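You operate a simulated robot arm through the tools that you are given. There is no shell and no other tool.

You run a simulated robot arm. Do the job below in one go: nothing can be reset, and whatever is moved stays where it is left.

JOB
Warm and stir the lumpy mix on plate 1 until it is even.
Fine: heat at 90 C, stir at 200 RPM; both knobs and the switch end off; hands off the plate's top while it is hot.

It is judged by the outcome, as a careful person would: the job done as asked, and still so three seconds after it is handed in. It fails if anything else is knocked over, pushed out of place, dropped, spilled or broken.

ROBOT AND FRAMES
A 6-joint arm with a two-finger parallel gripper, fixed in place. Base frame: the origin is at the foot of the arm, x ahead of it, y to its left, z up; the work surface is at about z = 0.9. Lengths are in m, angles in degrees, forces in N, time in s.
With the tool pointing down near the work surface it reaches from about 0.26 to 0.68 m from the base axis. Its first joint turns from -166.0 to 166.0 degrees. Payload 1.57 kg.
The TCP is the grasp point between the finger pads, 0.03 m short of the fingertips. In the tool frame z runs along the fingers and y along their closing line. The gripper opens to 0.11 m. The fingers are 0.024 m wide and 0.012 m thick; the gripper's body (0.048 by 0.112 m) begins 0.078 m behind the TCP.
Orientation is that of the tool frame in the base frame, as a unit quaternion [x, y, z, w]. With the fingers straight down and closing along the base's y, the tool's x points along the base's -x, its y along +y and its z along -z.

CONTROLS
- The arm moves only by the tool nudge_tool. Its argument "moves" is a list of rows, each a list of 7 numbers: the turn, a rotation vector about the base's x, y, z in degrees, then the shift along the base's x, y, z in m, then the finger opening in m, from 0 to 0.11. In form: [[wx, wy, wz, dx, dy, dz, hand], ...]. A call has 1 to 20 rows; each row shifts and turns the commanded pose from where the row before left it. Rows are played at 5 a second. More than 0.05 m and 8.6 degrees between two rows, or a gripper value outside its range, and nothing of the call is played. A pose out of reach is approached as far as the arm can. The call stops where the force on the tool passes 40 N (or 10 N more than at its start, if that is more) or the arm is blocked; 0.2 s more then pass. Each finger travels about 0.108 m/s and halts on what it meets, pressing with about 39 N; the grip force reading is that of the motor and also rises with nothing between the fingers. The clock runs only during rows and for 0.2 s after the last one: add rows that do not move to give the fingers time. It gives the time, the measured TCP pose, the force on the tool (base axes), the opening and the grip force at its end, in the units of the frame above (readings bear some noise), with the torque about the TCP (base axes, N m) and any sound that the robot's microphone picked up.
- Cameras (640 x 400 px; columns grow to the right, rows downward): "scene" is fixed at [0.2306, 0.641, 1.5409]; the picture's right is [-0.81, -0.58, 0.00], its down [-0.27, 0.38, -0.88] and it looks along [0.51, -0.72, -0.47] (base axes); focal length 342 px, centre (320, 200). "wrist" rides on the gripper at [0.07, 0.016, -0.141] in the tool frame; the picture's right is [-0.23, 0.97, 0.00], its down [-0.85, -0.20, -0.48] and it looks along [-0.47, -0.11, 0.88] (tool axes); focal length 222 px, centre (320, 200). There is no depth. A picture from a camera that has moved, and an enlarged one, comes with that camera's place and axes in the base frame and with its lens. The place of the scene camera against the robot may be out by one fixed shift of up to 0.025 m in any direction.
- snapshot(camera): a new picture of that camera. No time passes.
- raise_lower(by): slides the trunk up (or, below 0, down) by that many m; the arm rides with it, the base frame stays. It gives what a move gives, with no picture.
- inspect(camera, box): a new picture of the part [left, top, right, bottom] of that camera's present view, enlarged. No time passes.
- job_done(): hands the job in; it is judged then, once.

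Nothing tells you positions but the pictures and the camera data. Unless the task says otherwise, let go and move clear before handing in.

The tools are called after ">>>" as name(argument=value, ...) on one line, values as JSON. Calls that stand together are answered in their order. nudge_tool: Moves the arm, as the interface text tells. Its arguments: {"type":"object","properties":{"moves":{"type":"array","items":{"type":"array","items":{"type":"number"}}}},"required":["moves"]} The other tools are called the same way: raise_lower (by) slides the trunk up or down; snapshot (camera) takes a picture; inspect (camera, box) takes an enlarged picture of a part of a camera's view; job_done () hands the job in.

At the start:

```text
clock: 0.0
tcp_pos: [0.5388, -0.0571, 1.2706]
tool_rot: [0.0, 1.0, 0.0, 0.001]
ft_force: [-0.5, -0.4, -0.5]
ft_torque: [0.0, 0.04, -0.03]
width: 0.1099
gripper_force: 0.1
trunk travel left (down, up): [-0.325, 0.265]
```

scene: 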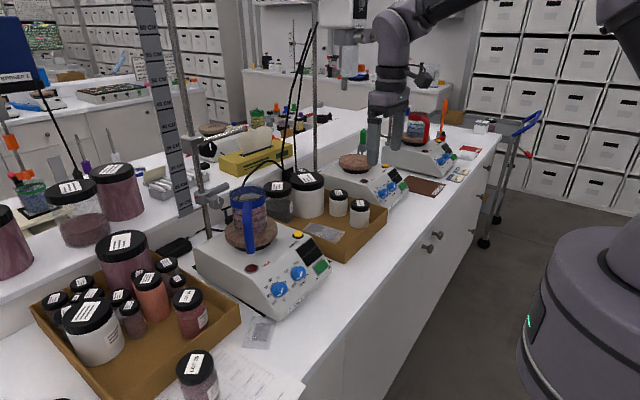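
wrist: 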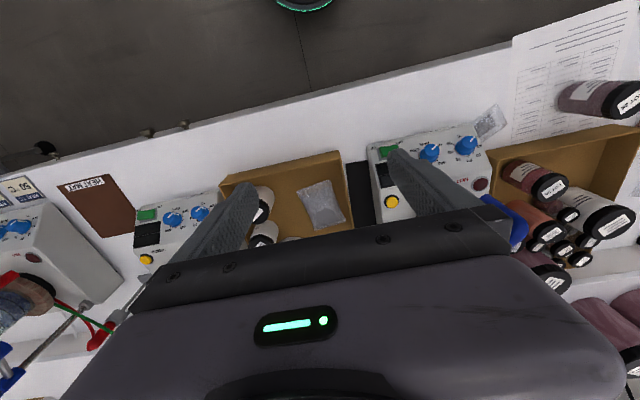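

I see three hotplates along the bench, the nearest one with a blue beaker on it. I'll zoom in on them to find which one is "plate 1" and to read the knobs.

>>> inspect(camera="scene", box=[180, 170, 350, 330])

>>> inspect(camera="scene", box=[310, 100, 510, 220])

>>> inspect(camera="wrist", box=[340, 90, 540, 250])

>>> inspect(camera="wrist", box=[0, 150, 260, 340])

```text
2.50 times, centred on (265, 250) of scene
camera zoom: at [0.2306, 0.641, 1.5409], right [-0.81, -0.58, 0.0], down [-0.27, 0.38, -0.88], along [0.51, -0.72, -0.47], focal length 856 px, centre (458, 75)
```

zoom: 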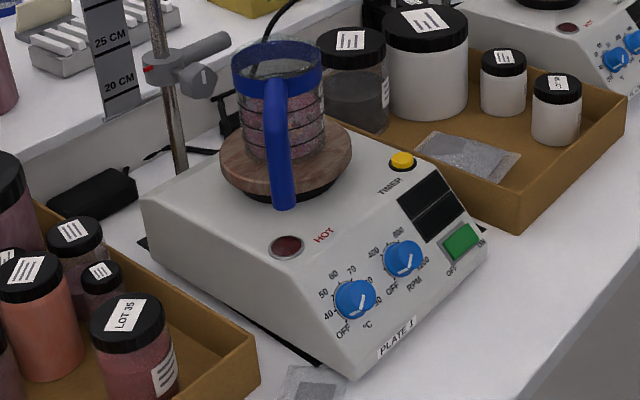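

```text
3.20 times, centred on (410, 160) of scene
camera zoom: at [0.2306, 0.641, 1.5409], right [-0.81, -0.58, 0.0], down [-0.27, 0.38, -0.88], along [0.51, -0.72, -0.47], focal length 1096 px, centre (32, 328)
```

zoom: 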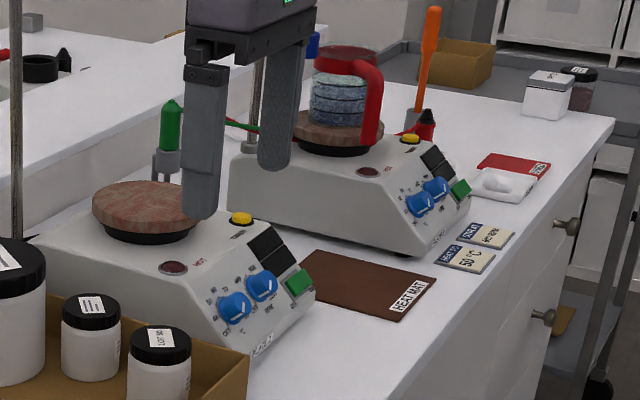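

```text
2.50 times, centred on (440, 170) of wrist
camera zoom: at [0.4693, -0.0403, 1.4097], right [0.23, 0.97, 0.0], down [0.85, -0.2, 0.48], along [0.47, -0.11, -0.88], focal length 555 px, centre (20, 275)
```

zoom: 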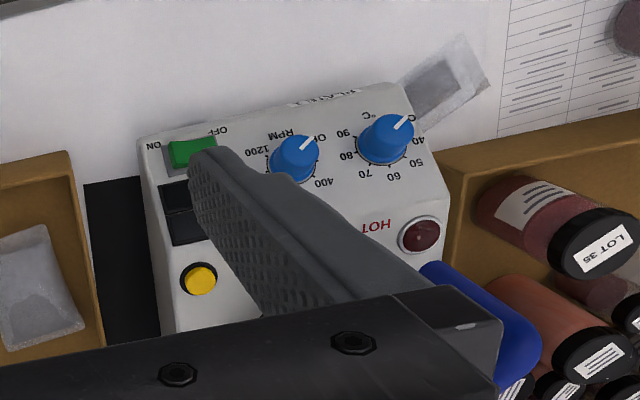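

```text
2.11 times, centred on (130, 245) of wrist
camera zoom: at [0.4693, -0.0403, 1.4097], right [0.23, 0.97, 0.0], down [0.85, -0.2, 0.48], along [0.47, -0.11, -0.88], focal length 468 px, centre (720, 105)
```

zoom: 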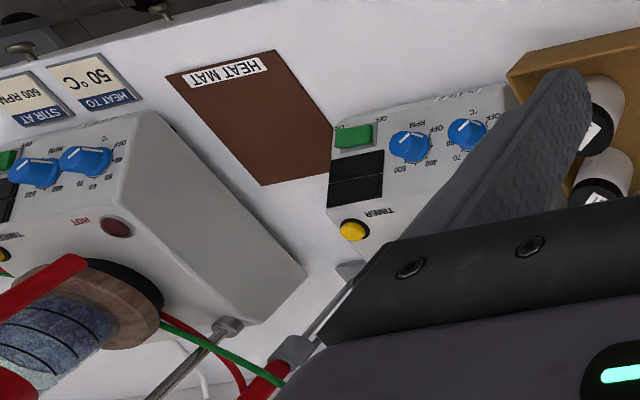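

Plate 1 is the nearest hotplate to the scene camera. Its beaker already sits on the top, and both knobs seem to point at OFF. I'll look closer at the scales, the switch and the beaker.

>>> inspect(camera="wrist", box=[370, 125, 500, 200])

>>> inspect(camera="scene", box=[260, 250, 340, 300])

>>> inspect(camera="scene", box=[200, 170, 300, 250])

>>> inspect(camera="scene", box=[120, 280, 320, 400])

```text
4.92 times, centred on (435, 162) of wrist
camera zoom: at [0.4693, -0.0403, 1.4097], right [0.23, 0.97, 0.0], down [0.85, -0.2, 0.48], along [0.47, -0.11, -0.88], focal length 1094 px, centre (-246, 385)
```

zoom: 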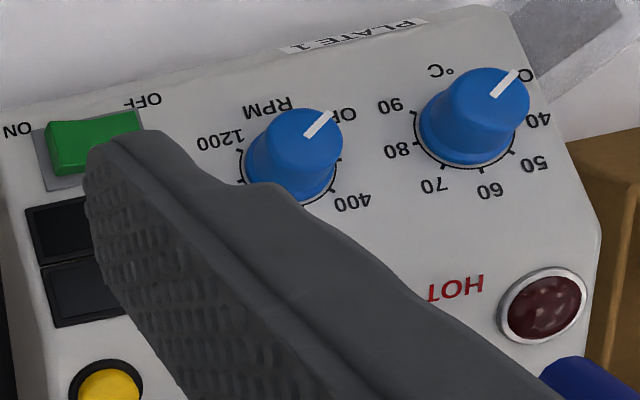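

```text
8.00 times, centred on (300, 275) of scene
camera zoom: at [0.2306, 0.641, 1.5409], right [-0.81, -0.58, 0.0], down [-0.27, 0.38, -0.88], along [0.51, -0.72, -0.47], focal length 2739 px, centre (480, -400)
```

zoom: 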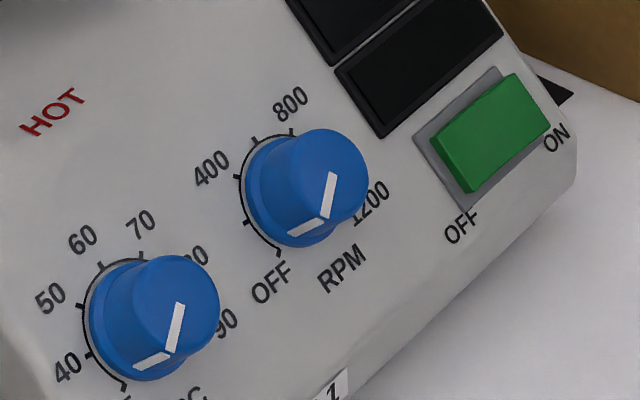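

```text
5.00 times, centred on (250, 210) of scene
camera zoom: at [0.2306, 0.641, 1.5409], right [-0.81, -0.58, 0.0], down [-0.27, 0.38, -0.88], along [0.51, -0.72, -0.47], focal length 1712 px, centre (670, 150)
```

zoom: 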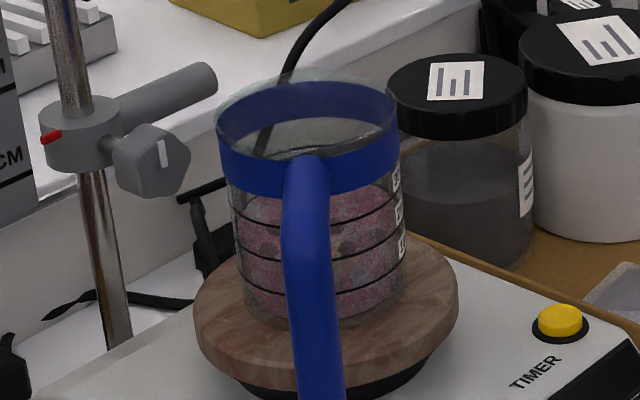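

```text
3.20 times, centred on (220, 340) of scene
camera zoom: at [0.2306, 0.641, 1.5409], right [-0.81, -0.58, 0.0], down [-0.27, 0.38, -0.88], along [0.51, -0.72, -0.47], focal length 1096 px, centre (640, -248)
```

zoom: 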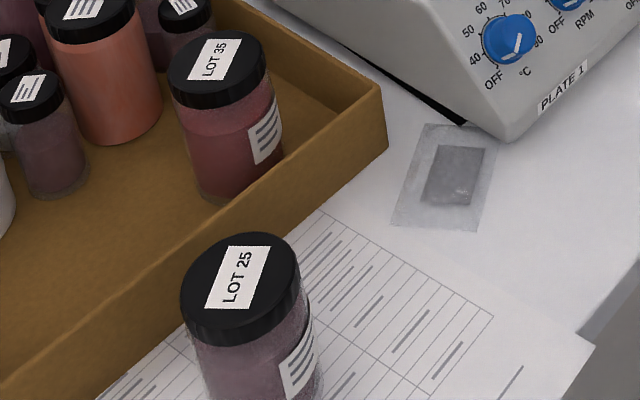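

Both knobs read OFF, and the RPM scale has ticks every 200. I'll move the arm over plate 1, tilting it a little forward, to measure the panel.

>>> nudge_tool(moves=[[0, -4, 0, 0, 0.04, 0, 0.11], [0, -4, 0, 0, 0.04, 0, 0.11], [0, -4, 0, 0, 0.04, -0.01, 0.11], [0, -4, 0, 0, 0.04, -0.01, 0.11], [0, -4, 0, 0, 0.04, -0.01, 0.11], [0, 0, 0, 0, 0.03, 0, 0.11]])

>>> snapshot(camera="wrist")

>>> snapshot(camera="scene")

```text
clock: 1.4
tcp_pos: [0.541, 0.1751, 1.2368]
tool_rot: [0.0, 0.985, 0.0, 0.174]
ft_force: [-0.1, -0.3, 0.2]
ft_torque: [-0.01, 0.04, 0.01]
width: 0.11
gripper_force: 0.1
trunk travel left (down, up): [-0.325, 0.265]
```

```text
taken
camera wrist: at [0.4267, 0.1913, 1.3452], right [0.21, 0.97, 0.08], down [0.64, -0.2, 0.74], along [0.74, -0.11, -0.66], focal length 222 px, centre (320, 200)
```

wrist: 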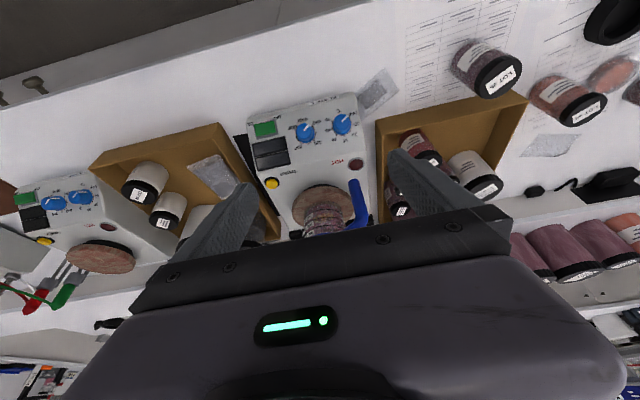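

```text
taken
```

scene: 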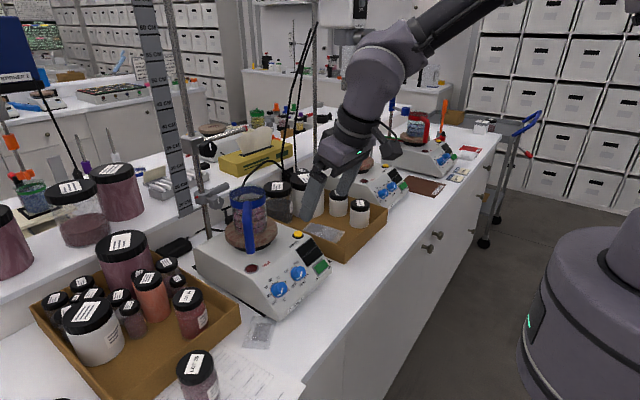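

Good clear view of plate 1's panel from here. I'll zoom in to locate the knobs, switch and display.

>>> inspect(camera="wrist", box=[240, 90, 376, 175])

>>> inspect(camera="wrist", box=[240, 150, 400, 250])

```text
4.71 times, centred on (308, 132) of wrist
camera zoom: at [0.4267, 0.1913, 1.3452], right [0.21, 0.97, 0.08], down [0.64, -0.2, 0.74], along [0.74, -0.11, -0.66], focal length 1045 px, centre (376, 518)
```

zoom: 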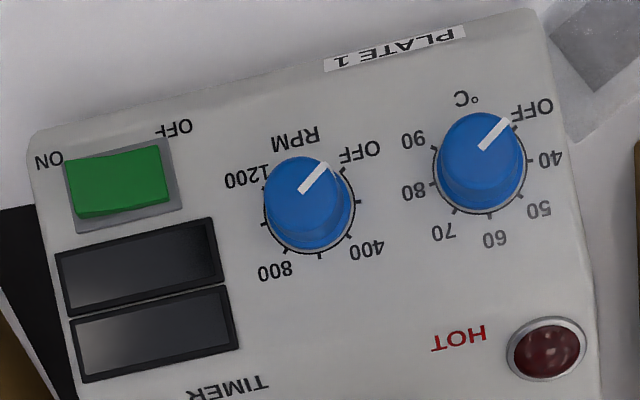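

```text
4.00 times, centred on (320, 200) of wrist
camera zoom: at [0.4267, 0.1913, 1.3452], right [0.21, 0.97, 0.08], down [0.64, -0.2, 0.74], along [0.74, -0.11, -0.66], focal length 888 px, centre (320, 200)
```

zoom: 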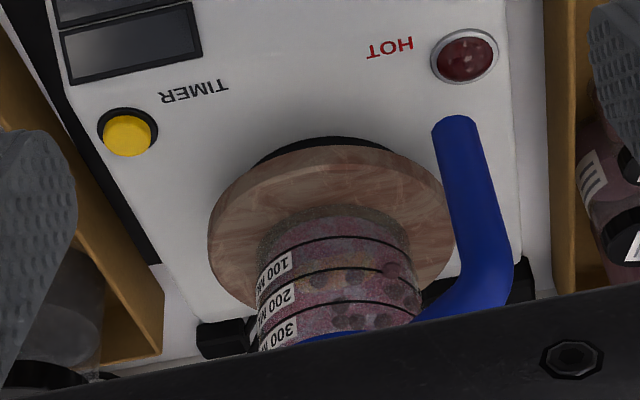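

The panel is sharp: OFF sits 135° to the left, with 45° per tick (200 RPM is one tick, 90 °C is the last). I'll take a second view from the side to triangulate the panel tilt.

>>> nudge_tool(moves=[[0, 0, 0, -0.01, 0.04, 0, 0.11], [0, 0, 0, -0.01, 0.04, 0, 0.11], [0, 0, 0, -0.01, 0.04, 0, 0.11], [0, 0, 0, 0, 0, 0, 0.11]])

>>> snapshot(camera="wrist")

>>> inspect(camera="wrist", box=[160, 90, 296, 175])

```text
clock: 2.4
tcp_pos: [0.5076, 0.2954, 1.2367]
tool_rot: [0.0, 0.985, 0.001, 0.174]
ft_force: [-0.6, -0.4, -0.2]
ft_torque: [0.05, -0.01, 0.03]
width: 0.1099
gripper_force: 0.1
trunk travel left (down, up): [-0.325, 0.265]
```

```text
taken
camera wrist: at [0.3939, 0.3114, 1.3459], right [0.21, 0.97, 0.08], down [0.64, -0.2, 0.74], along [0.74, -0.11, -0.67], focal length 222 px, centre (320, 200)
```

wrist: 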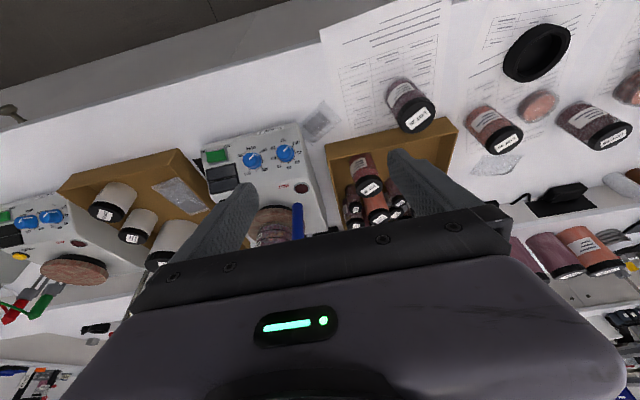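

```text
4.71 times, centred on (228, 132) of wrist
camera zoom: at [0.3939, 0.3114, 1.3459], right [0.21, 0.97, 0.08], down [0.64, -0.2, 0.74], along [0.74, -0.11, -0.67], focal length 1045 px, centre (753, 518)
```

zoom: 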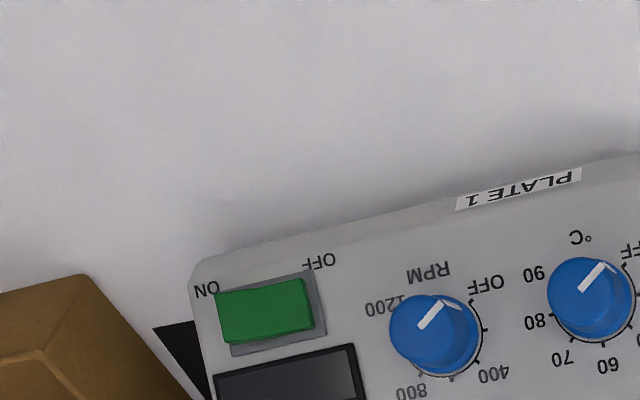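

>>> inspect(camera="wrist", box=[196, 122, 324, 202])

```text
5.00 times, centred on (260, 162) of wrist
camera zoom: at [0.3939, 0.3114, 1.3459], right [0.21, 0.97, 0.08], down [0.64, -0.2, 0.74], along [0.74, -0.11, -0.67], focal length 1111 px, centre (620, 390)
```

zoom: 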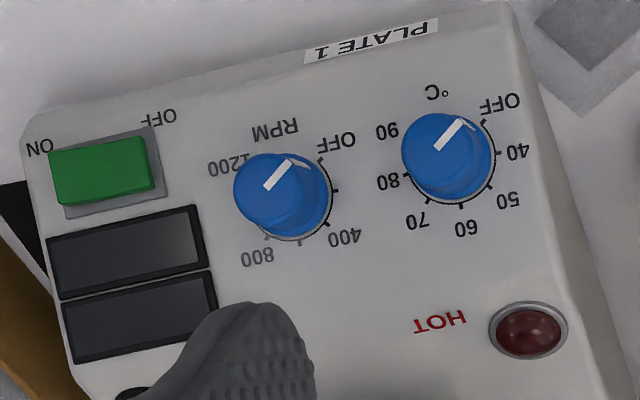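

The plate 1 panel slopes about 43° facing the robot, with the stir knob near (0.634, 0.145, 0.99), the heat knob near (0.637, 0.214, 0.987) and the switch further right. I'll go to a pre-grasp pose square to the panel in front of the stir knob and check the alignment.

>>> nudge_tool(moves=[[0, -8, 0, 0.005, -0.03, -0.025, 0.11], [0, -8, 0, 0.005, -0.03, -0.035, 0.11], [0, -7.5, 0, 0.01, -0.03, -0.035, 0.09], [0, 0, 0, 0.015, -0.03, -0.035, 0.07], [0, 0, 0, 0.015, -0.03, -0.035, 0.055], [0, 0, 0, 0.0144, 0, -0.0167, 0.055], [0, 0, 0, 0, 0, 0, 0.055]])

>>> snapshot(camera="wrist")

>>> snapshot(camera="scene")

```text
clock: 4.0
tcp_pos: [0.5719, 0.141, 1.0562]
tool_rot: [0.0, 0.928, 0.0, 0.371]
ft_force: [0.3, -0.2, -0.3]
ft_torque: [0.03, -0.02, 0.0]
width: 0.0551
gripper_force: 0.1
trunk travel left (down, up): [-0.325, 0.265]
```

```text
taken
camera wrist: at [0.4242, 0.1584, 1.1096], right [0.16, 0.97, 0.16], down [0.29, -0.2, 0.94], along [0.94, -0.11, -0.32], focal length 222 px, centre (320, 200)
```

wrist: 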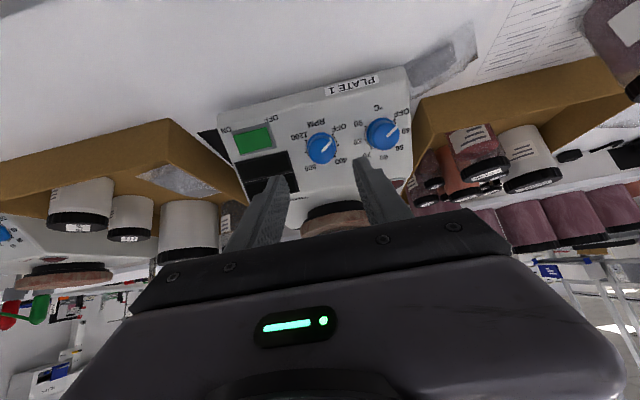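

```text
taken
```

scene: 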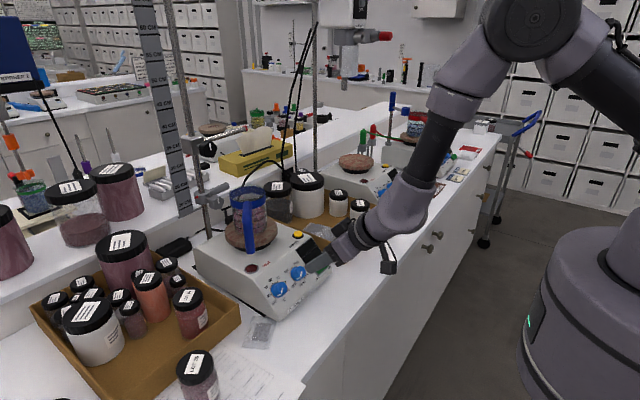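

>>> inspect(camera="wrist", box=[240, 100, 400, 200])

>>> inspect(camera="scene", box=[260, 220, 380, 295])

```text
4.00 times, centred on (320, 150) of wrist
camera zoom: at [0.4242, 0.1584, 1.1096], right [0.16, 0.97, 0.16], down [0.29, -0.2, 0.94], along [0.94, -0.11, -0.32], focal length 888 px, centre (320, 400)
```

zoom: 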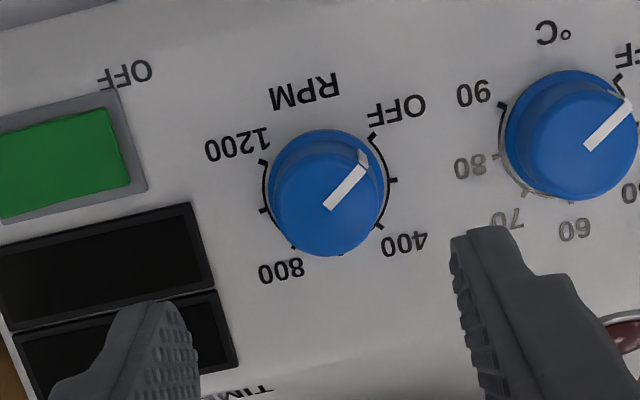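

```text
5.33 times, centred on (320, 258) of scene
camera zoom: at [0.2306, 0.641, 1.5409], right [-0.81, -0.58, 0.0], down [-0.27, 0.38, -0.88], along [0.51, -0.72, -0.47], focal length 1826 px, centre (320, -107)
```

zoom: 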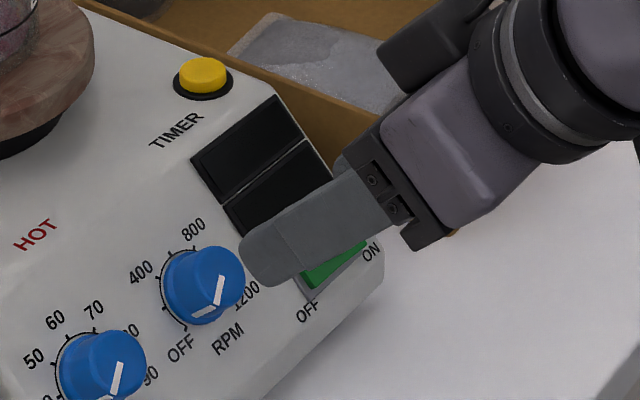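

The stir knob is aligned to within about 1.5 mm of the tool axis. I'll advance along the panel normal with the fingers open around it.

>>> nudge_tool(moves=[[0, 0, 0, 0.014, 0.0004, -0.015, 0.055], [0, 0, 0, 0.014, 0.0004, -0.015, 0.055], [0, 0, 0, 0.014, 0.0004, -0.015, 0.055], [0, 0, 0, 0.0135, 0.0003, -0.0152, 0.055], [0, 0, 0, 0, 0, 0, 0.055]])

>>> inspect(camera="wrist", box=[220, 110, 420, 235])

>>> inspect(camera="scene", box=[250, 220, 350, 295])

```text
clock: 5.2
tcp_pos: [0.627, 0.144, 0.9965]
tool_rot: [0.0, 0.928, 0.0, 0.372]
ft_force: [-0.1, 1.3, 0.6]
ft_torque: [0.02, 0.0, -0.01]
width: 0.0549
gripper_force: 0.1
trunk travel left (down, up): [-0.325, 0.265]
```

```text
3.20 times, centred on (320, 172) of wrist
camera zoom: at [0.4793, 0.1605, 1.0493], right [0.16, 0.97, 0.16], down [0.29, -0.2, 0.94], along [0.94, -0.11, -0.32], focal length 711 px, centre (320, 288)
```

zoom: 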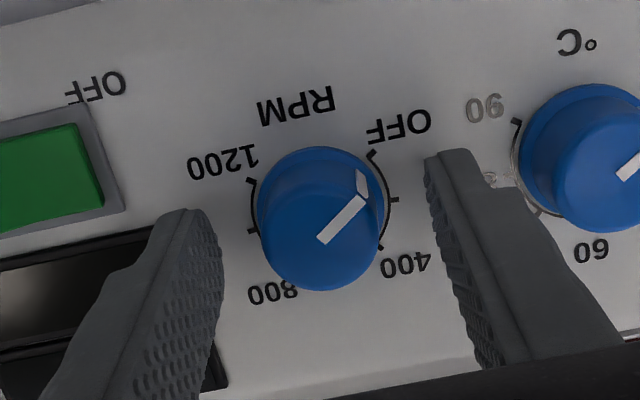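

```text
5.33 times, centred on (300, 258) of scene
camera zoom: at [0.2306, 0.641, 1.5409], right [-0.81, -0.58, 0.0], down [-0.27, 0.38, -0.88], along [0.51, -0.72, -0.47], focal length 1826 px, centre (427, -107)
```

zoom: 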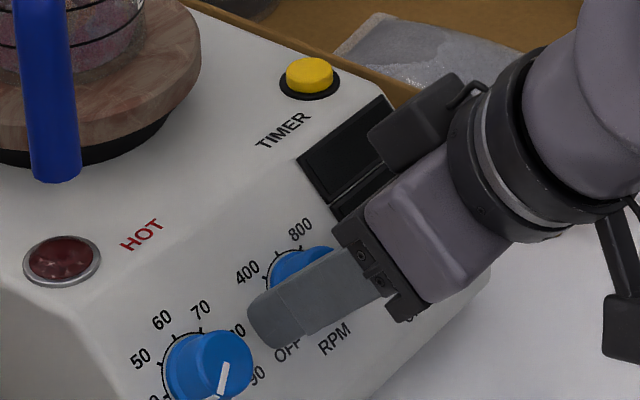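

The fingers straddle the stir knob without touching the panel. Closing on it now.

>>> nudge_tool(moves=[[0, 0, 0, 0, 0, 0, 0.02], [0, 0, 0, 0, 0, 0, 0.02], [0, 0, 0, 0, 0, 0, 0.02]])

>>> inspect(camera="wrist", box=[220, 110, 420, 235])

```text
clock: 6.0
tcp_pos: [0.6281, 0.1436, 0.9945]
tool_rot: [0.0, 0.929, 0.001, 0.371]
ft_force: [0.7, -1.3, -2.0]
ft_torque: [-0.03, -0.31, -0.03]
width: 0.0293
gripper_force: 38.8
trunk travel left (down, up): [-0.325, 0.265]
```

```text
3.20 times, centred on (320, 172) of wrist
camera zoom: at [0.4796, 0.1605, 1.0491], right [0.16, 0.97, 0.16], down [0.29, -0.2, 0.94], along [0.94, -0.11, -0.32], focal length 711 px, centre (320, 288)
```

zoom: 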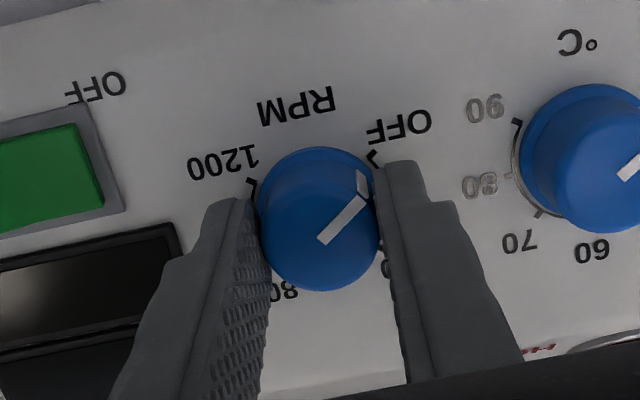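

Gripped (29 mm wide). I'll turn it clockwise about the knob axis in two steps, checking between them.

>>> nudge_tool(moves=[[5.17, 0, -5.43, 0, 0, 0, 0.02], [5.17, 0, -5.43, 0, 0, 0, 0.02], [5.17, 0, -5.43, 0, 0, 0, 0.02], [0, 0, 0, 0, 0, 0, 0.02]])

>>> inspect(camera="wrist", box=[220, 110, 420, 235])

```text
clock: 6.7
tcp_pos: [0.629, 0.1452, 0.9969]
tool_rot: [0.147, 0.92, 0.045, 0.36]
ft_force: [-10.6, -13.5, 8.0]
ft_torque: [-0.04, -0.12, 0.02]
width: 0.0301
gripper_force: 38.9
out of reach, approached as far as the arm can: row 3
trunk travel left (down, up): [-0.325, 0.265]
stopped in row 3: the force on the tool passed its limit at 55 N (the readings are from after the stop); the commanded pose is now the measured one
```

```text
3.20 times, centred on (320, 172) of wrist
camera zoom: at [0.4878, 0.1845, 1.0568], right [0.39, 0.86, 0.33], down [0.23, -0.44, 0.87], along [0.89, -0.26, -0.36], focal length 711 px, centre (320, 288)
```

zoom: 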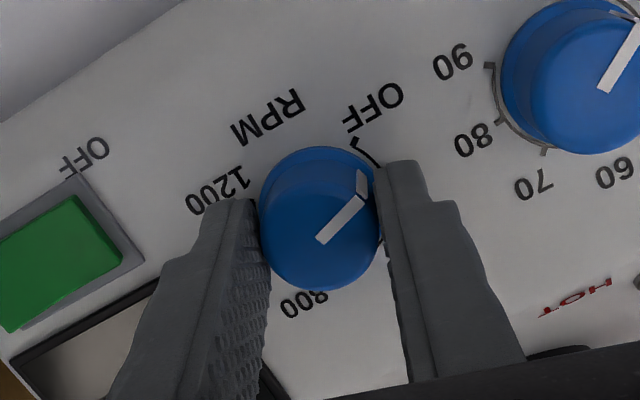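

The wrist hits its turning limit about 18° clockwise from here, and the knob has turned with the fingers so far. I'll open, wind the wrist back with the fingers open around the knob, and look at the pointer.

>>> nudge_tool(moves=[[0, 0, 0, 0, 0, 0, 0.055], [0, 0, 0, 0, 0, 0, 0.055], [-5.86, 0, 6.155, 0, 0, 0, 0.055], [-5.86, 0, 6.155, 0, 0, 0, 0.055], [-5.86, 0, 6.155, 0, 0, 0, 0.055], [-5.86, 0, 6.155, 0, 0, 0, 0.055], [-5.86, 0, 6.155, 0, 0, 0, 0.055], [-5.86, 0, 6.155, 0, 0, 0, 0.055], [-5.86, 0, 6.155, 0, 0, 0, 0.055], [0, 0, 0, 0, 0, 0, 0.055]])

>>> inspect(camera="wrist", box=[220, 110, 420, 235])

>>> inspect(camera="scene", box=[250, 220, 350, 295])

```text
clock: 8.9
tcp_pos: [0.6293, 0.1472, 0.9948]
tool_rot: [-0.328, 0.867, -0.146, 0.345]
ft_force: [-0.3, -1.2, 0.4]
ft_torque: [0.0, -0.01, 0.02]
width: 0.0549
gripper_force: 0.1
trunk travel left (down, up): [-0.325, 0.265]
```

```text
3.20 times, centred on (320, 172) of wrist
camera zoom: at [0.4861, 0.116, 1.0529], right [-0.33, 0.87, -0.35], down [0.23, 0.44, 0.87], along [0.92, 0.21, -0.34], focal length 711 px, centre (320, 288)
```

zoom: 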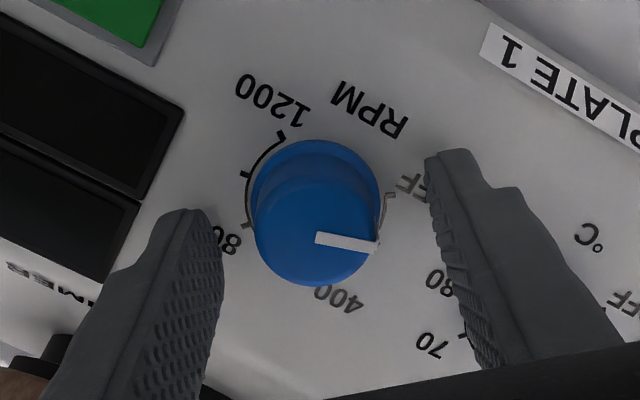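

```text
5.33 times, centred on (300, 258) of scene
camera zoom: at [0.2306, 0.641, 1.5409], right [-0.81, -0.58, 0.0], down [-0.27, 0.38, -0.88], along [0.51, -0.72, -0.47], focal length 1826 px, centre (427, -107)
```

zoom: 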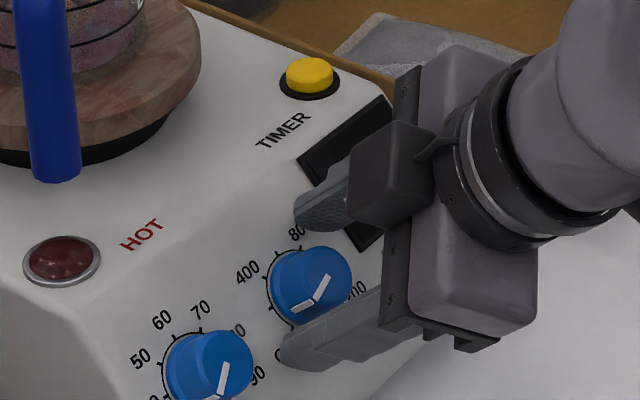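

The knob held its roughly 18° turn. I'll regrip from this wound-back wrist angle and turn the remaining 27°.

>>> nudge_tool(moves=[[0, 0, 0, 0, -0.001, 0, 0.02], [0, 0, 0, 0, 0, 0, 0.02], [0, 0, 0, 0, 0, 0, 0.02], [4.655, 0, -4.89, 0, 0, 0, 0.02], [4.655, 0, -4.89, 0, 0, 0, 0.02], [4.655, 0, -4.89, 0, 0, 0, 0.02], [4.655, 0, -4.89, 0, 0, 0, 0.02], [0, 0, 0, 0, 0, 0, 0.02]])

>>> nudge_tool(moves=[[0, 0, 0, 0, 0, 0, 0.055], [0, 0, 0, 0, 0, 0, 0.055], [0, 0, 0, -0.01, 0, 0.0105, 0.055], [0, 0, 0, -0.02, 0, 0.021, 0.055], [0, 0, 0, -0.0275, 0, 0.029, 0.055], [0, 0, 0, 0, 0, 0, 0.055]])

>>> inspect(camera="wrist", box=[220, 80, 420, 205])

>>> inspect(camera="scene", box=[250, 220, 350, 295])

```text
clock: 10.7
tcp_pos: [0.6311, 0.1455, 0.9958]
tool_rot: [-0.115, 0.922, -0.059, 0.366]
ft_force: [11.9, -0.5, 20.4]
ft_torque: [0.44, -0.21, 0.5]
width: 0.0298
gripper_force: 39.1
trunk travel left (down, up): [-0.325, 0.265]
```

```text
clock: 12.1
tcp_pos: [0.5743, 0.1425, 1.0556]
tool_rot: [-0.117, 0.922, -0.061, 0.363]
ft_force: [-0.4, -1.0, -0.8]
ft_torque: [0.0, 0.03, 0.03]
width: 0.055
gripper_force: 0.0
trunk travel left (down, up): [-0.325, 0.265]
```

```text
3.20 times, centred on (320, 142) of wrist
camera zoom: at [0.4254, 0.1452, 1.1085], right [-0.01, 1.0, -0.04], down [0.31, 0.04, 0.95], along [0.95, -0.01, -0.31], focal length 711 px, centre (320, 384)
```

zoom: 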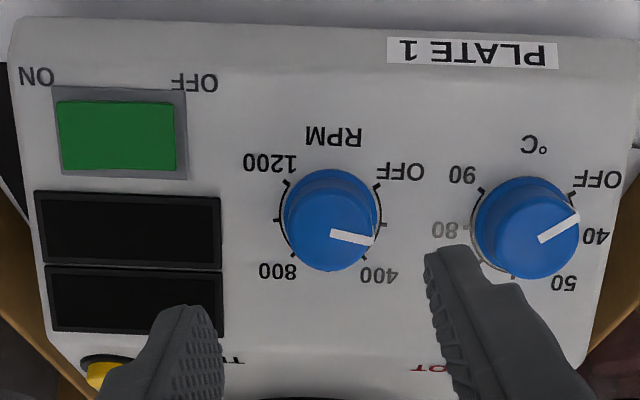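

```text
5.33 times, centred on (300, 258) of scene
camera zoom: at [0.2306, 0.641, 1.5409], right [-0.81, -0.58, 0.0], down [-0.27, 0.38, -0.88], along [0.51, -0.72, -0.47], focal length 1826 px, centre (427, -107)
```

zoom: 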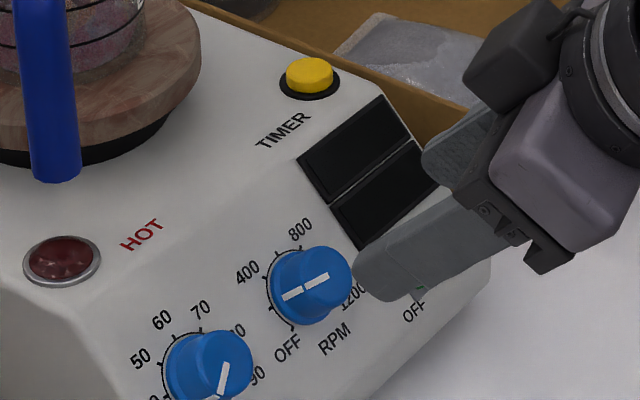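

>>> inspect(camera="wrist", box=[295, 125, 351, 160])

>>> inspect(camera="wrist", box=[355, 125, 411, 160])

>>> inspect(camera="scene", box=[286, 260, 318, 280])

```text
11.43 times, centred on (323, 142) of wrist
camera zoom: at [0.4254, 0.1452, 1.1085], right [-0.01, 1.0, -0.04], down [0.31, 0.04, 0.95], along [0.95, -0.01, -0.31], focal length 2538 px, centre (286, 857)
```

zoom: 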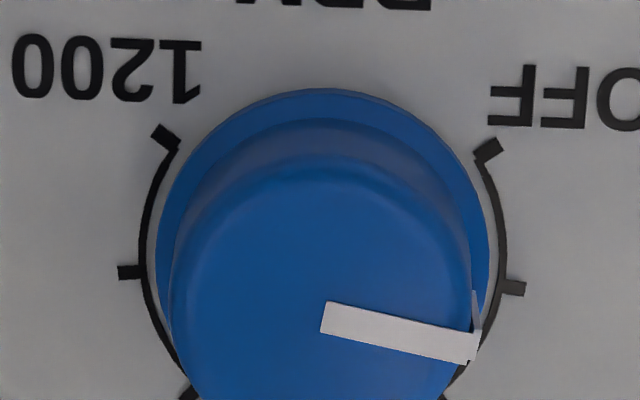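

```text
11.43 times, centred on (383, 142) of wrist
camera zoom: at [0.4254, 0.1452, 1.1085], right [-0.01, 1.0, -0.04], down [0.31, 0.04, 0.95], along [0.95, -0.01, -0.31], focal length 2538 px, centre (-400, 857)
```

zoom: 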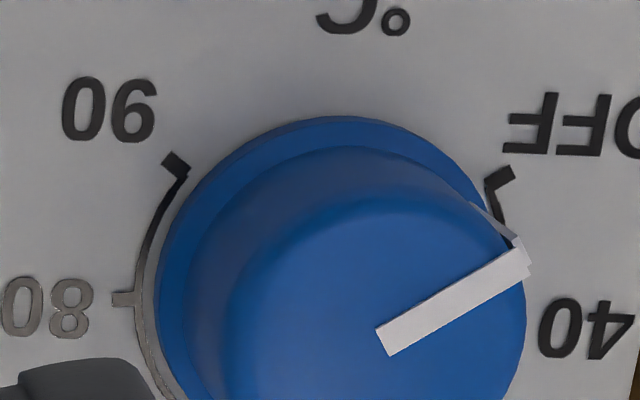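

```text
16.00 times, centred on (302, 270) of scene
camera zoom: at [0.2306, 0.641, 1.5409], right [-0.81, -0.58, 0.0], down [-0.27, 0.38, -0.88], along [0.51, -0.72, -0.47], focal length 5478 px, centre (608, -920)
```

zoom: 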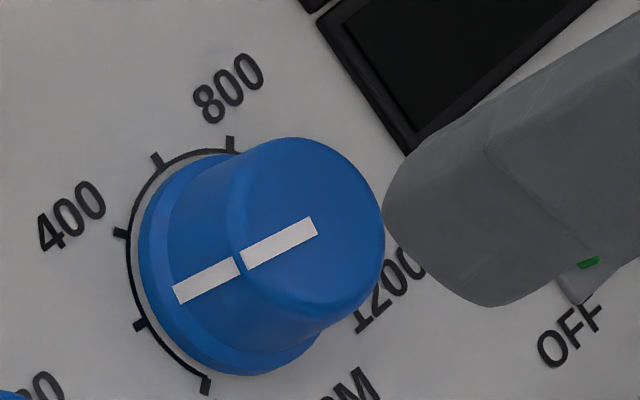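

The stir pointer is now at or just past the 200 tick (the scale spans about 250°, so roughly 42° per tick). I can trim it once the display is live. Next I'll move in front of the heat knob and wind the wrist back in the air so that I can turn it clockwise in one stroke.

>>> nudge_tool(moves=[[0, 0, 0, 0, 0.036, 0, 0.055], [0, 0, 0, 0, 0.0355, 0, 0.055], [-5.86, 0, 6.155, 0, 0, 0, 0.055], [-5.86, 0, 6.155, 0, 0, 0, 0.055], [-5.86, 0, 6.155, 0, 0, 0, 0.055], [-5.86, 0, 6.155, 0, 0, 0, 0.055], [-5.86, 0, 6.155, 0, 0, 0, 0.055], [-5.86, 0, 6.155, 0, 0, 0, 0.055], [-5.86, 0, 6.155, 0, 0, 0, 0.055], [-5.86, 0, 6.155, 0, 0, 0, 0.055], [-5.86, 0, 6.155, 0, 0, 0, 0.055], [-5.86, 0, 6.155, 0, 0, 0, 0.055], [-5.86, 0, 6.155, 0, 0, 0, 0.055], [-5.86, 0, 6.155, 0, 0, 0, 0.055], [0, 0, 0, 0, 0, 0, 0.055]])

>>> snapshot(camera="wrist")

>>> snapshot(camera="scene")

```text
clock: 15.3
tcp_pos: [0.5718, 0.2161, 1.0562]
tool_rot: [0.788, -0.482, 0.327, -0.2]
ft_force: [0.9, -0.5, 0.3]
ft_torque: [0.01, -0.02, 0.02]
width: 0.0548
gripper_force: 0.0
trunk travel left (down, up): [-0.325, 0.265]
```

```text
taken
camera wrist: at [0.4842, 0.148, 1.1668], right [-0.68, -0.24, -0.69], down [-0.49, 0.85, 0.19], along [0.54, 0.46, -0.7], focal length 222 px, centre (320, 200)
```

wrist: 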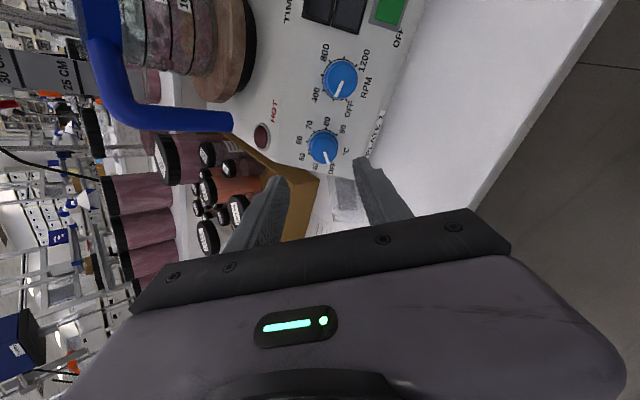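

```text
taken
```

scene: 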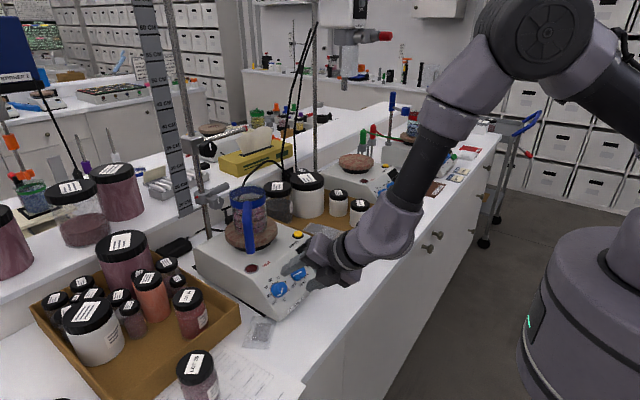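

The wrist winds freely this way (about -117° now). I'll continue back to about -244°.

>>> nudge_tool(moves=[[-5.86, 0, 6.155, 0, 0, 0, 0.055], [-5.86, 0, 6.155, 0, 0, 0, 0.055], [-5.86, 0, 6.155, 0, 0, 0, 0.055], [-5.86, 0, 6.155, 0, 0, 0, 0.055], [-5.86, 0, 6.155, 0, 0, 0, 0.055], [-5.86, 0, 6.155, 0, 0, 0, 0.055], [-5.86, 0, 6.155, 0, 0, 0, 0.055], [-5.86, 0, 6.155, 0, 0, 0, 0.055], [-5.86, 0, 6.155, 0, 0, 0, 0.055], [-5.86, 0, 6.155, 0, 0, 0, 0.055], [-5.86, 0, 6.155, 0, 0, 0, 0.055], [-5.86, 0, 6.155, 0, 0, 0, 0.055], [-5.86, 0, 6.155, 0, 0, 0, 0.055], [-5.86, 0, 6.155, 0, 0, 0, 0.055], [-5.86, 0, 6.155, 0, 0, 0, 0.055], [0, 0, 0, 0, 0, 0, 0.055]])

>>> snapshot(camera="wrist")

>>> inspect(camera="wrist", box=[280, 120, 360, 170])

```text
clock: 18.7
tcp_pos: [0.5727, 0.2171, 1.0543]
tool_rot: [0.786, 0.501, 0.312, 0.186]
ft_force: [-0.5, -0.5, 0.0]
ft_torque: [-0.02, 0.01, 0.02]
width: 0.055
gripper_force: 0.0
trunk travel left (down, up): [-0.325, 0.265]
```

```text
taken
camera wrist: at [0.5091, 0.2704, 1.1893], right [0.59, -0.62, 0.52], down [-0.72, -0.7, -0.03], along [0.38, -0.36, -0.85], focal length 222 px, centre (320, 200)
```

wrist: 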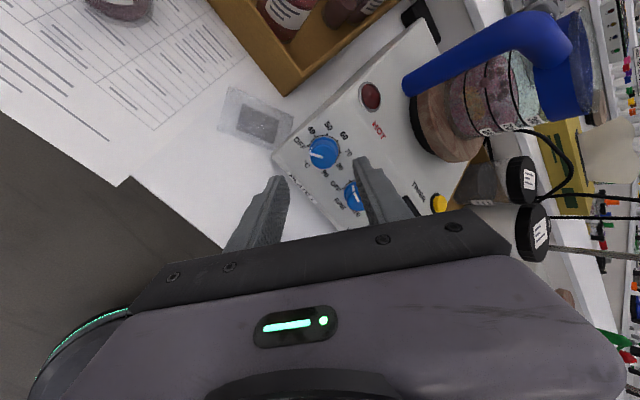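

```text
8.00 times, centred on (320, 145) of wrist
camera zoom: at [0.5091, 0.2704, 1.1893], right [0.59, -0.62, 0.52], down [-0.72, -0.7, -0.03], along [0.38, -0.36, -0.85], focal length 1777 px, centre (320, 640)
```

zoom: 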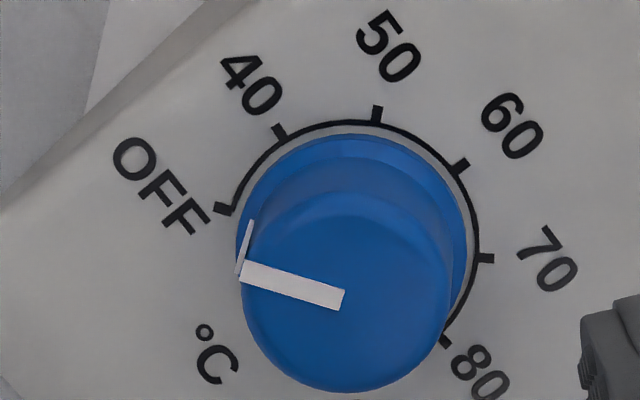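

The wrist is wound to about -244°, and the image suggests the tool sits about 4 mm too far left of the heat knob's axis. I'll correct that, come halfway in and re-measure.

>>> nudge_tool(moves=[[0, 0, 0, 0.0, -0.004, 0.0, 0.055], [0, 0, 0, 0.0172, 0, -0.0181, 0.055], [0, 0, 0, 0.0173, 0, -0.0181, 0.055], [0, 0, 0, 0, 0, 0, 0.055]])

>>> inspect(camera="wrist", box=[240, 120, 400, 220])

```text
clock: 19.7
tcp_pos: [0.6068, 0.213, 1.0174]
tool_rot: [0.786, 0.501, 0.312, 0.185]
ft_force: [-0.3, 0.4, 0.1]
ft_torque: [-0.01, -0.01, -0.01]
width: 0.055
gripper_force: 0.1
trunk travel left (down, up): [-0.325, 0.265]
```

```text
4.00 times, centred on (320, 170) of wrist
camera zoom: at [0.543, 0.2658, 1.1529], right [0.58, -0.62, 0.52], down [-0.72, -0.7, -0.03], along [0.38, -0.36, -0.85], focal length 888 px, centre (320, 320)
```

zoom: 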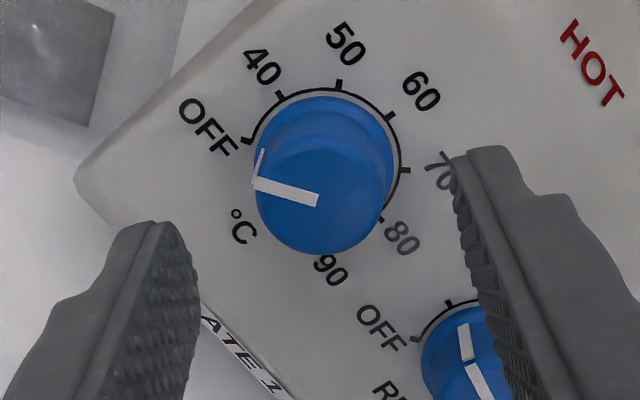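

Aligned to within 1 mm now. I'll advance the rest of the way, grip and turn a little to check.

>>> nudge_tool(moves=[[0, 0, 0, 0.0118, 0, -0.0123, 0.055], [0, 0, 0, 0.0117, 0, -0.0123, 0.055], [0, 0, 0, 0, 0, 0, 0.055], [0, 0, 0, 0, 0, 0, 0.02], [0, 0, 0, 0, 0, 0, 0.02], [0, 0, 0, 0, 0, 0, 0.02], [0, 0, 0, 0, 0, 0, 0.02]])

>>> inspect(camera="wrist", box=[220, 110, 420, 235])

```text
clock: 21.3
tcp_pos: [0.6311, 0.2135, 0.9941]
tool_rot: [0.786, 0.5, 0.313, 0.186]
ft_force: [5.6, -2.0, 5.2]
ft_torque: [-0.5, -0.83, -0.57]
width: 0.0304
gripper_force: 39.6
trunk travel left (down, up): [-0.325, 0.265]
```

```text
3.20 times, centred on (320, 172) of wrist
camera zoom: at [0.5668, 0.2664, 1.1276], right [0.58, -0.62, 0.52], down [-0.72, -0.7, -0.03], along [0.38, -0.36, -0.85], focal length 711 px, centre (320, 288)
```

zoom: 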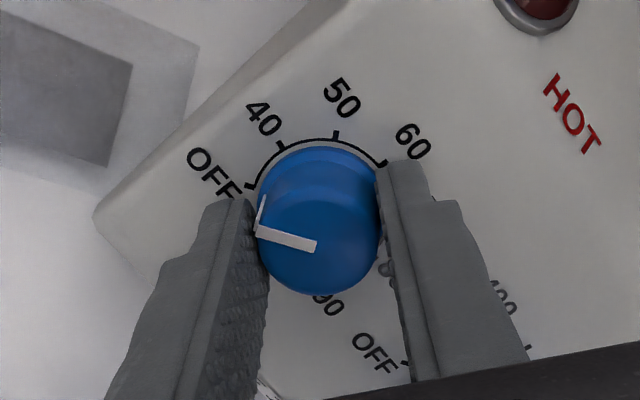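

Gripped with little side force. Turning clockwise, first 50°.

>>> nudge_tool(moves=[[5.724, 0, -6.011, 0, 0, 0, 0.02], [5.724, 0, -6.011, 0, 0, 0, 0.02], [5.724, 0, -6.011, 0, 0, 0, 0.02], [5.724, 0, -6.011, 0, 0, 0, 0.02], [5.724, 0, -6.011, 0, 0, 0, 0.02], [5.724, 0, -6.011, 0, 0, 0, 0.02], [0, 0, 0, 0, 0, 0, 0.02]])

>>> inspect(camera="wrist", box=[220, 110, 420, 235])

```text
clock: 22.9
tcp_pos: [0.6297, 0.2143, 0.9914]
tool_rot: [0.92, 0.124, 0.371, 0.035]
ft_force: [-3.8, 3.6, -3.9]
ft_torque: [-0.47, 0.38, -0.54]
width: 0.0298
gripper_force: 38.8
trunk travel left (down, up): [-0.325, 0.265]
```

```text
3.20 times, centred on (320, 172) of wrist
camera zoom: at [0.5839, 0.2119, 1.1437], right [0.04, -1.0, 0.0], down [-0.96, -0.04, -0.26], along [0.26, 0.01, -0.97], focal length 711 px, centre (320, 288)
```

zoom: 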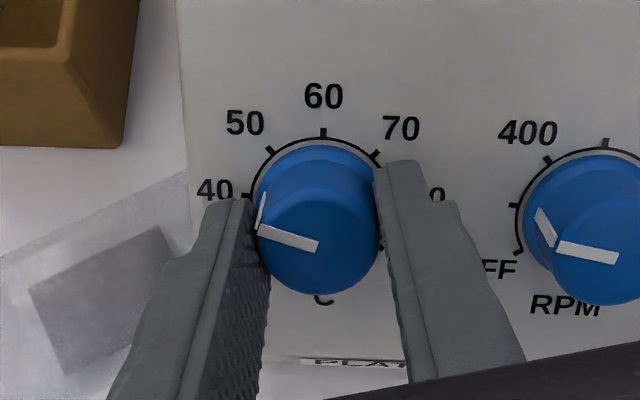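

The knob follows well, now just past 40. Continuing another 100°.

>>> nudge_tool(moves=[[5.747, 0, -6.035, 0, 0, 0, 0.02], [5.747, 0, -6.035, 0, 0, 0, 0.02], [5.747, 0, -6.035, 0, 0, 0, 0.02], [5.747, 0, -6.035, 0, 0, 0, 0.02], [5.747, 0, -6.035, 0, 0, 0, 0.02], [5.747, 0, -6.035, 0, 0, 0, 0.02], [5.747, 0, -6.035, 0, 0, 0, 0.02], [5.747, 0, -6.035, 0, 0, 0, 0.02], [5.747, 0, -6.035, 0, 0, 0, 0.02], [5.747, 0, -6.035, 0, 0, 0, 0.02], [5.747, 0, -6.035, 0, 0, 0, 0.02], [5.747, 0, -6.035, 0, 0, 0, 0.02], [0, 0, 0, 0, 0, 0, 0.02]])

>>> inspect(camera="wrist", box=[220, 110, 420, 235])

```text
clock: 25.7
tcp_pos: [0.6302, 0.2142, 0.9928]
tool_rot: [0.677, -0.628, 0.284, -0.256]
ft_force: [-15.2, 2.8, -23.8]
ft_torque: [0.28, -0.24, 0.33]
width: 0.0295
gripper_force: 39.2
trunk travel left (down, up): [-0.325, 0.265]
```

```text
3.20 times, centred on (320, 172) of wrist
camera zoom: at [0.5219, 0.1447, 1.0854], right [-0.7, 0.15, -0.7], down [-0.24, 0.87, 0.42], along [0.67, 0.46, -0.57], focal length 711 px, centre (320, 288)
```

zoom: 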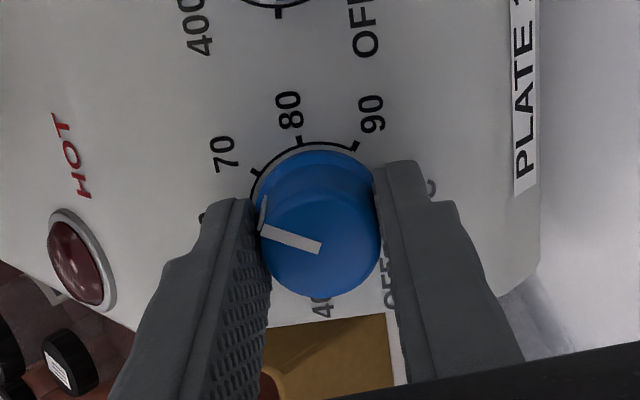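

The pointer is heading from 70 to 80, but side force along the slope has built up to about 27 N. I'll shift slightly down-slope to relieve it before going on.

>>> nudge_tool(moves=[[0, 0, 0, -0.0007, 0, -0.0007, 0.02], [0, 0, 0, 0, 0, 0, 0.02]])

```text
clock: 26.3
tcp_pos: [0.6306, 0.2138, 0.9923]
tool_rot: [0.677, -0.627, 0.286, -0.256]
ft_force: [-12.5, -0.3, -18.4]
ft_torque: [-0.39, -0.43, -0.43]
width: 0.0296
gripper_force: 39.2
trunk travel left (down, up): [-0.325, 0.265]
```

>>> nudge_tool(moves=[[0, 0, 0, -0.0015, 0, -0.0015, 0.02], [0, 0, 0, 0, 0, 0, 0.02]])

```text
clock: 26.9
tcp_pos: [0.6297, 0.213, 0.9929]
tool_rot: [0.678, -0.627, 0.285, -0.257]
ft_force: [3.9, -1.7, -5.2]
ft_torque: [-0.4, -0.88, -0.42]
width: 0.0294
gripper_force: 39.3
trunk travel left (down, up): [-0.325, 0.265]
```

Force relieved. Continuing another 75° towards 90.

>>> nudge_tool(moves=[[5.747, 0, -6.035, 0, 0, 0, 0.02], [5.747, 0, -6.035, 0, 0, 0, 0.02], [5.747, 0, -6.035, 0, 0, 0, 0.02], [5.747, 0, -6.035, 0, 0, 0, 0.02], [5.747, 0, -6.035, 0, 0, 0, 0.02], [5.747, 0, -6.035, 0, 0, 0, 0.02], [5.747, 0, -6.035, 0, 0, 0, 0.02], [5.747, 0, -6.035, 0, 0, 0, 0.02], [5.747, 0, -6.035, 0, 0, 0, 0.02], [0, 0, 0, 0, 0, 0, 0.02]])

>>> inspect(camera="wrist", box=[220, 110, 420, 235])

```text
clock: 29.1
tcp_pos: [0.6282, 0.2128, 0.9897]
tool_rot: [-0.153, 0.916, -0.076, 0.363]
ft_force: [19.8, 13.8, 18.3]
ft_torque: [0.91, -0.64, 0.93]
width: 0.0294
gripper_force: 39.2
trunk travel left (down, up): [-0.325, 0.265]
```

```text
3.20 times, centred on (320, 172) of wrist
camera zoom: at [0.4796, 0.2098, 1.0449], right [-0.06, 0.99, -0.1], down [0.31, 0.11, 0.95], along [0.95, 0.03, -0.31], focal length 711 px, centre (320, 288)
```

zoom: 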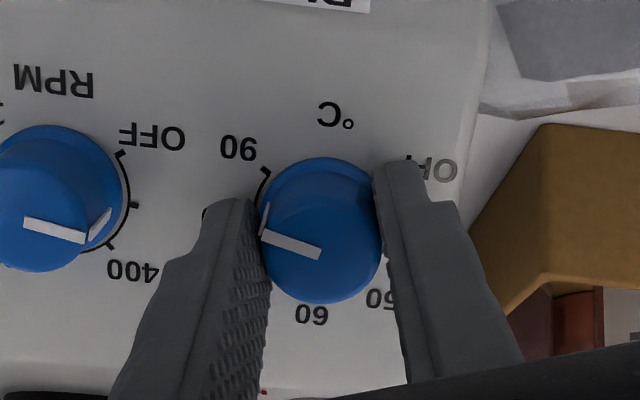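

Close to 90 now. I'll relieve the side force before the last part.

>>> nudge_tool(moves=[[0, 0, 0, 0.0012, 0.001, 0.0012, 0.02], [0, 0, 0, 0, 0, 0, 0.02]])

```text
clock: 29.7
tcp_pos: [0.6292, 0.2138, 0.9916]
tool_rot: [-0.154, 0.917, -0.076, 0.361]
ft_force: [12.4, 6.7, 11.1]
ft_torque: [0.64, -0.5, 0.68]
width: 0.0297
gripper_force: 38.9
trunk travel left (down, up): [-0.325, 0.265]
```

>>> nudge_tool(moves=[[5.75, 0, -6.04, 0, 0, 0, 0.02], [5.75, 0, -6.04, 0, 0, 0, 0.02], [5.75, 0, -6.04, 0, 0, 0, 0.02], [0, 0, 0, 0, 0, 0, 0.02]])

>>> inspect(camera="wrist", box=[220, 110, 420, 235])

```text
clock: 30.7
tcp_pos: [0.6292, 0.2143, 0.9914]
tool_rot: [0.048, 0.93, 0.005, 0.364]
ft_force: [0.2, 11.2, 1.9]
ft_torque: [0.4, 0.49, 1.2]
width: 0.0299
gripper_force: 39.2
trunk travel left (down, up): [-0.325, 0.265]
```

```text
3.20 times, centred on (320, 172) of wrist
camera zoom: at [0.4827, 0.2411, 1.0482], right [0.25, 0.95, 0.2], down [0.28, -0.27, 0.92], along [0.93, -0.17, -0.34], focal length 711 px, centre (320, 288)
```

zoom: 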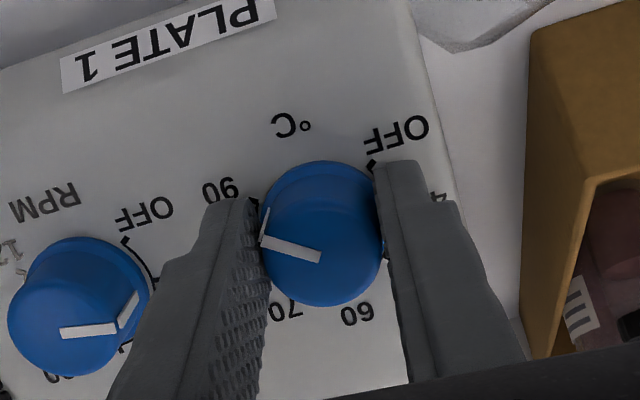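

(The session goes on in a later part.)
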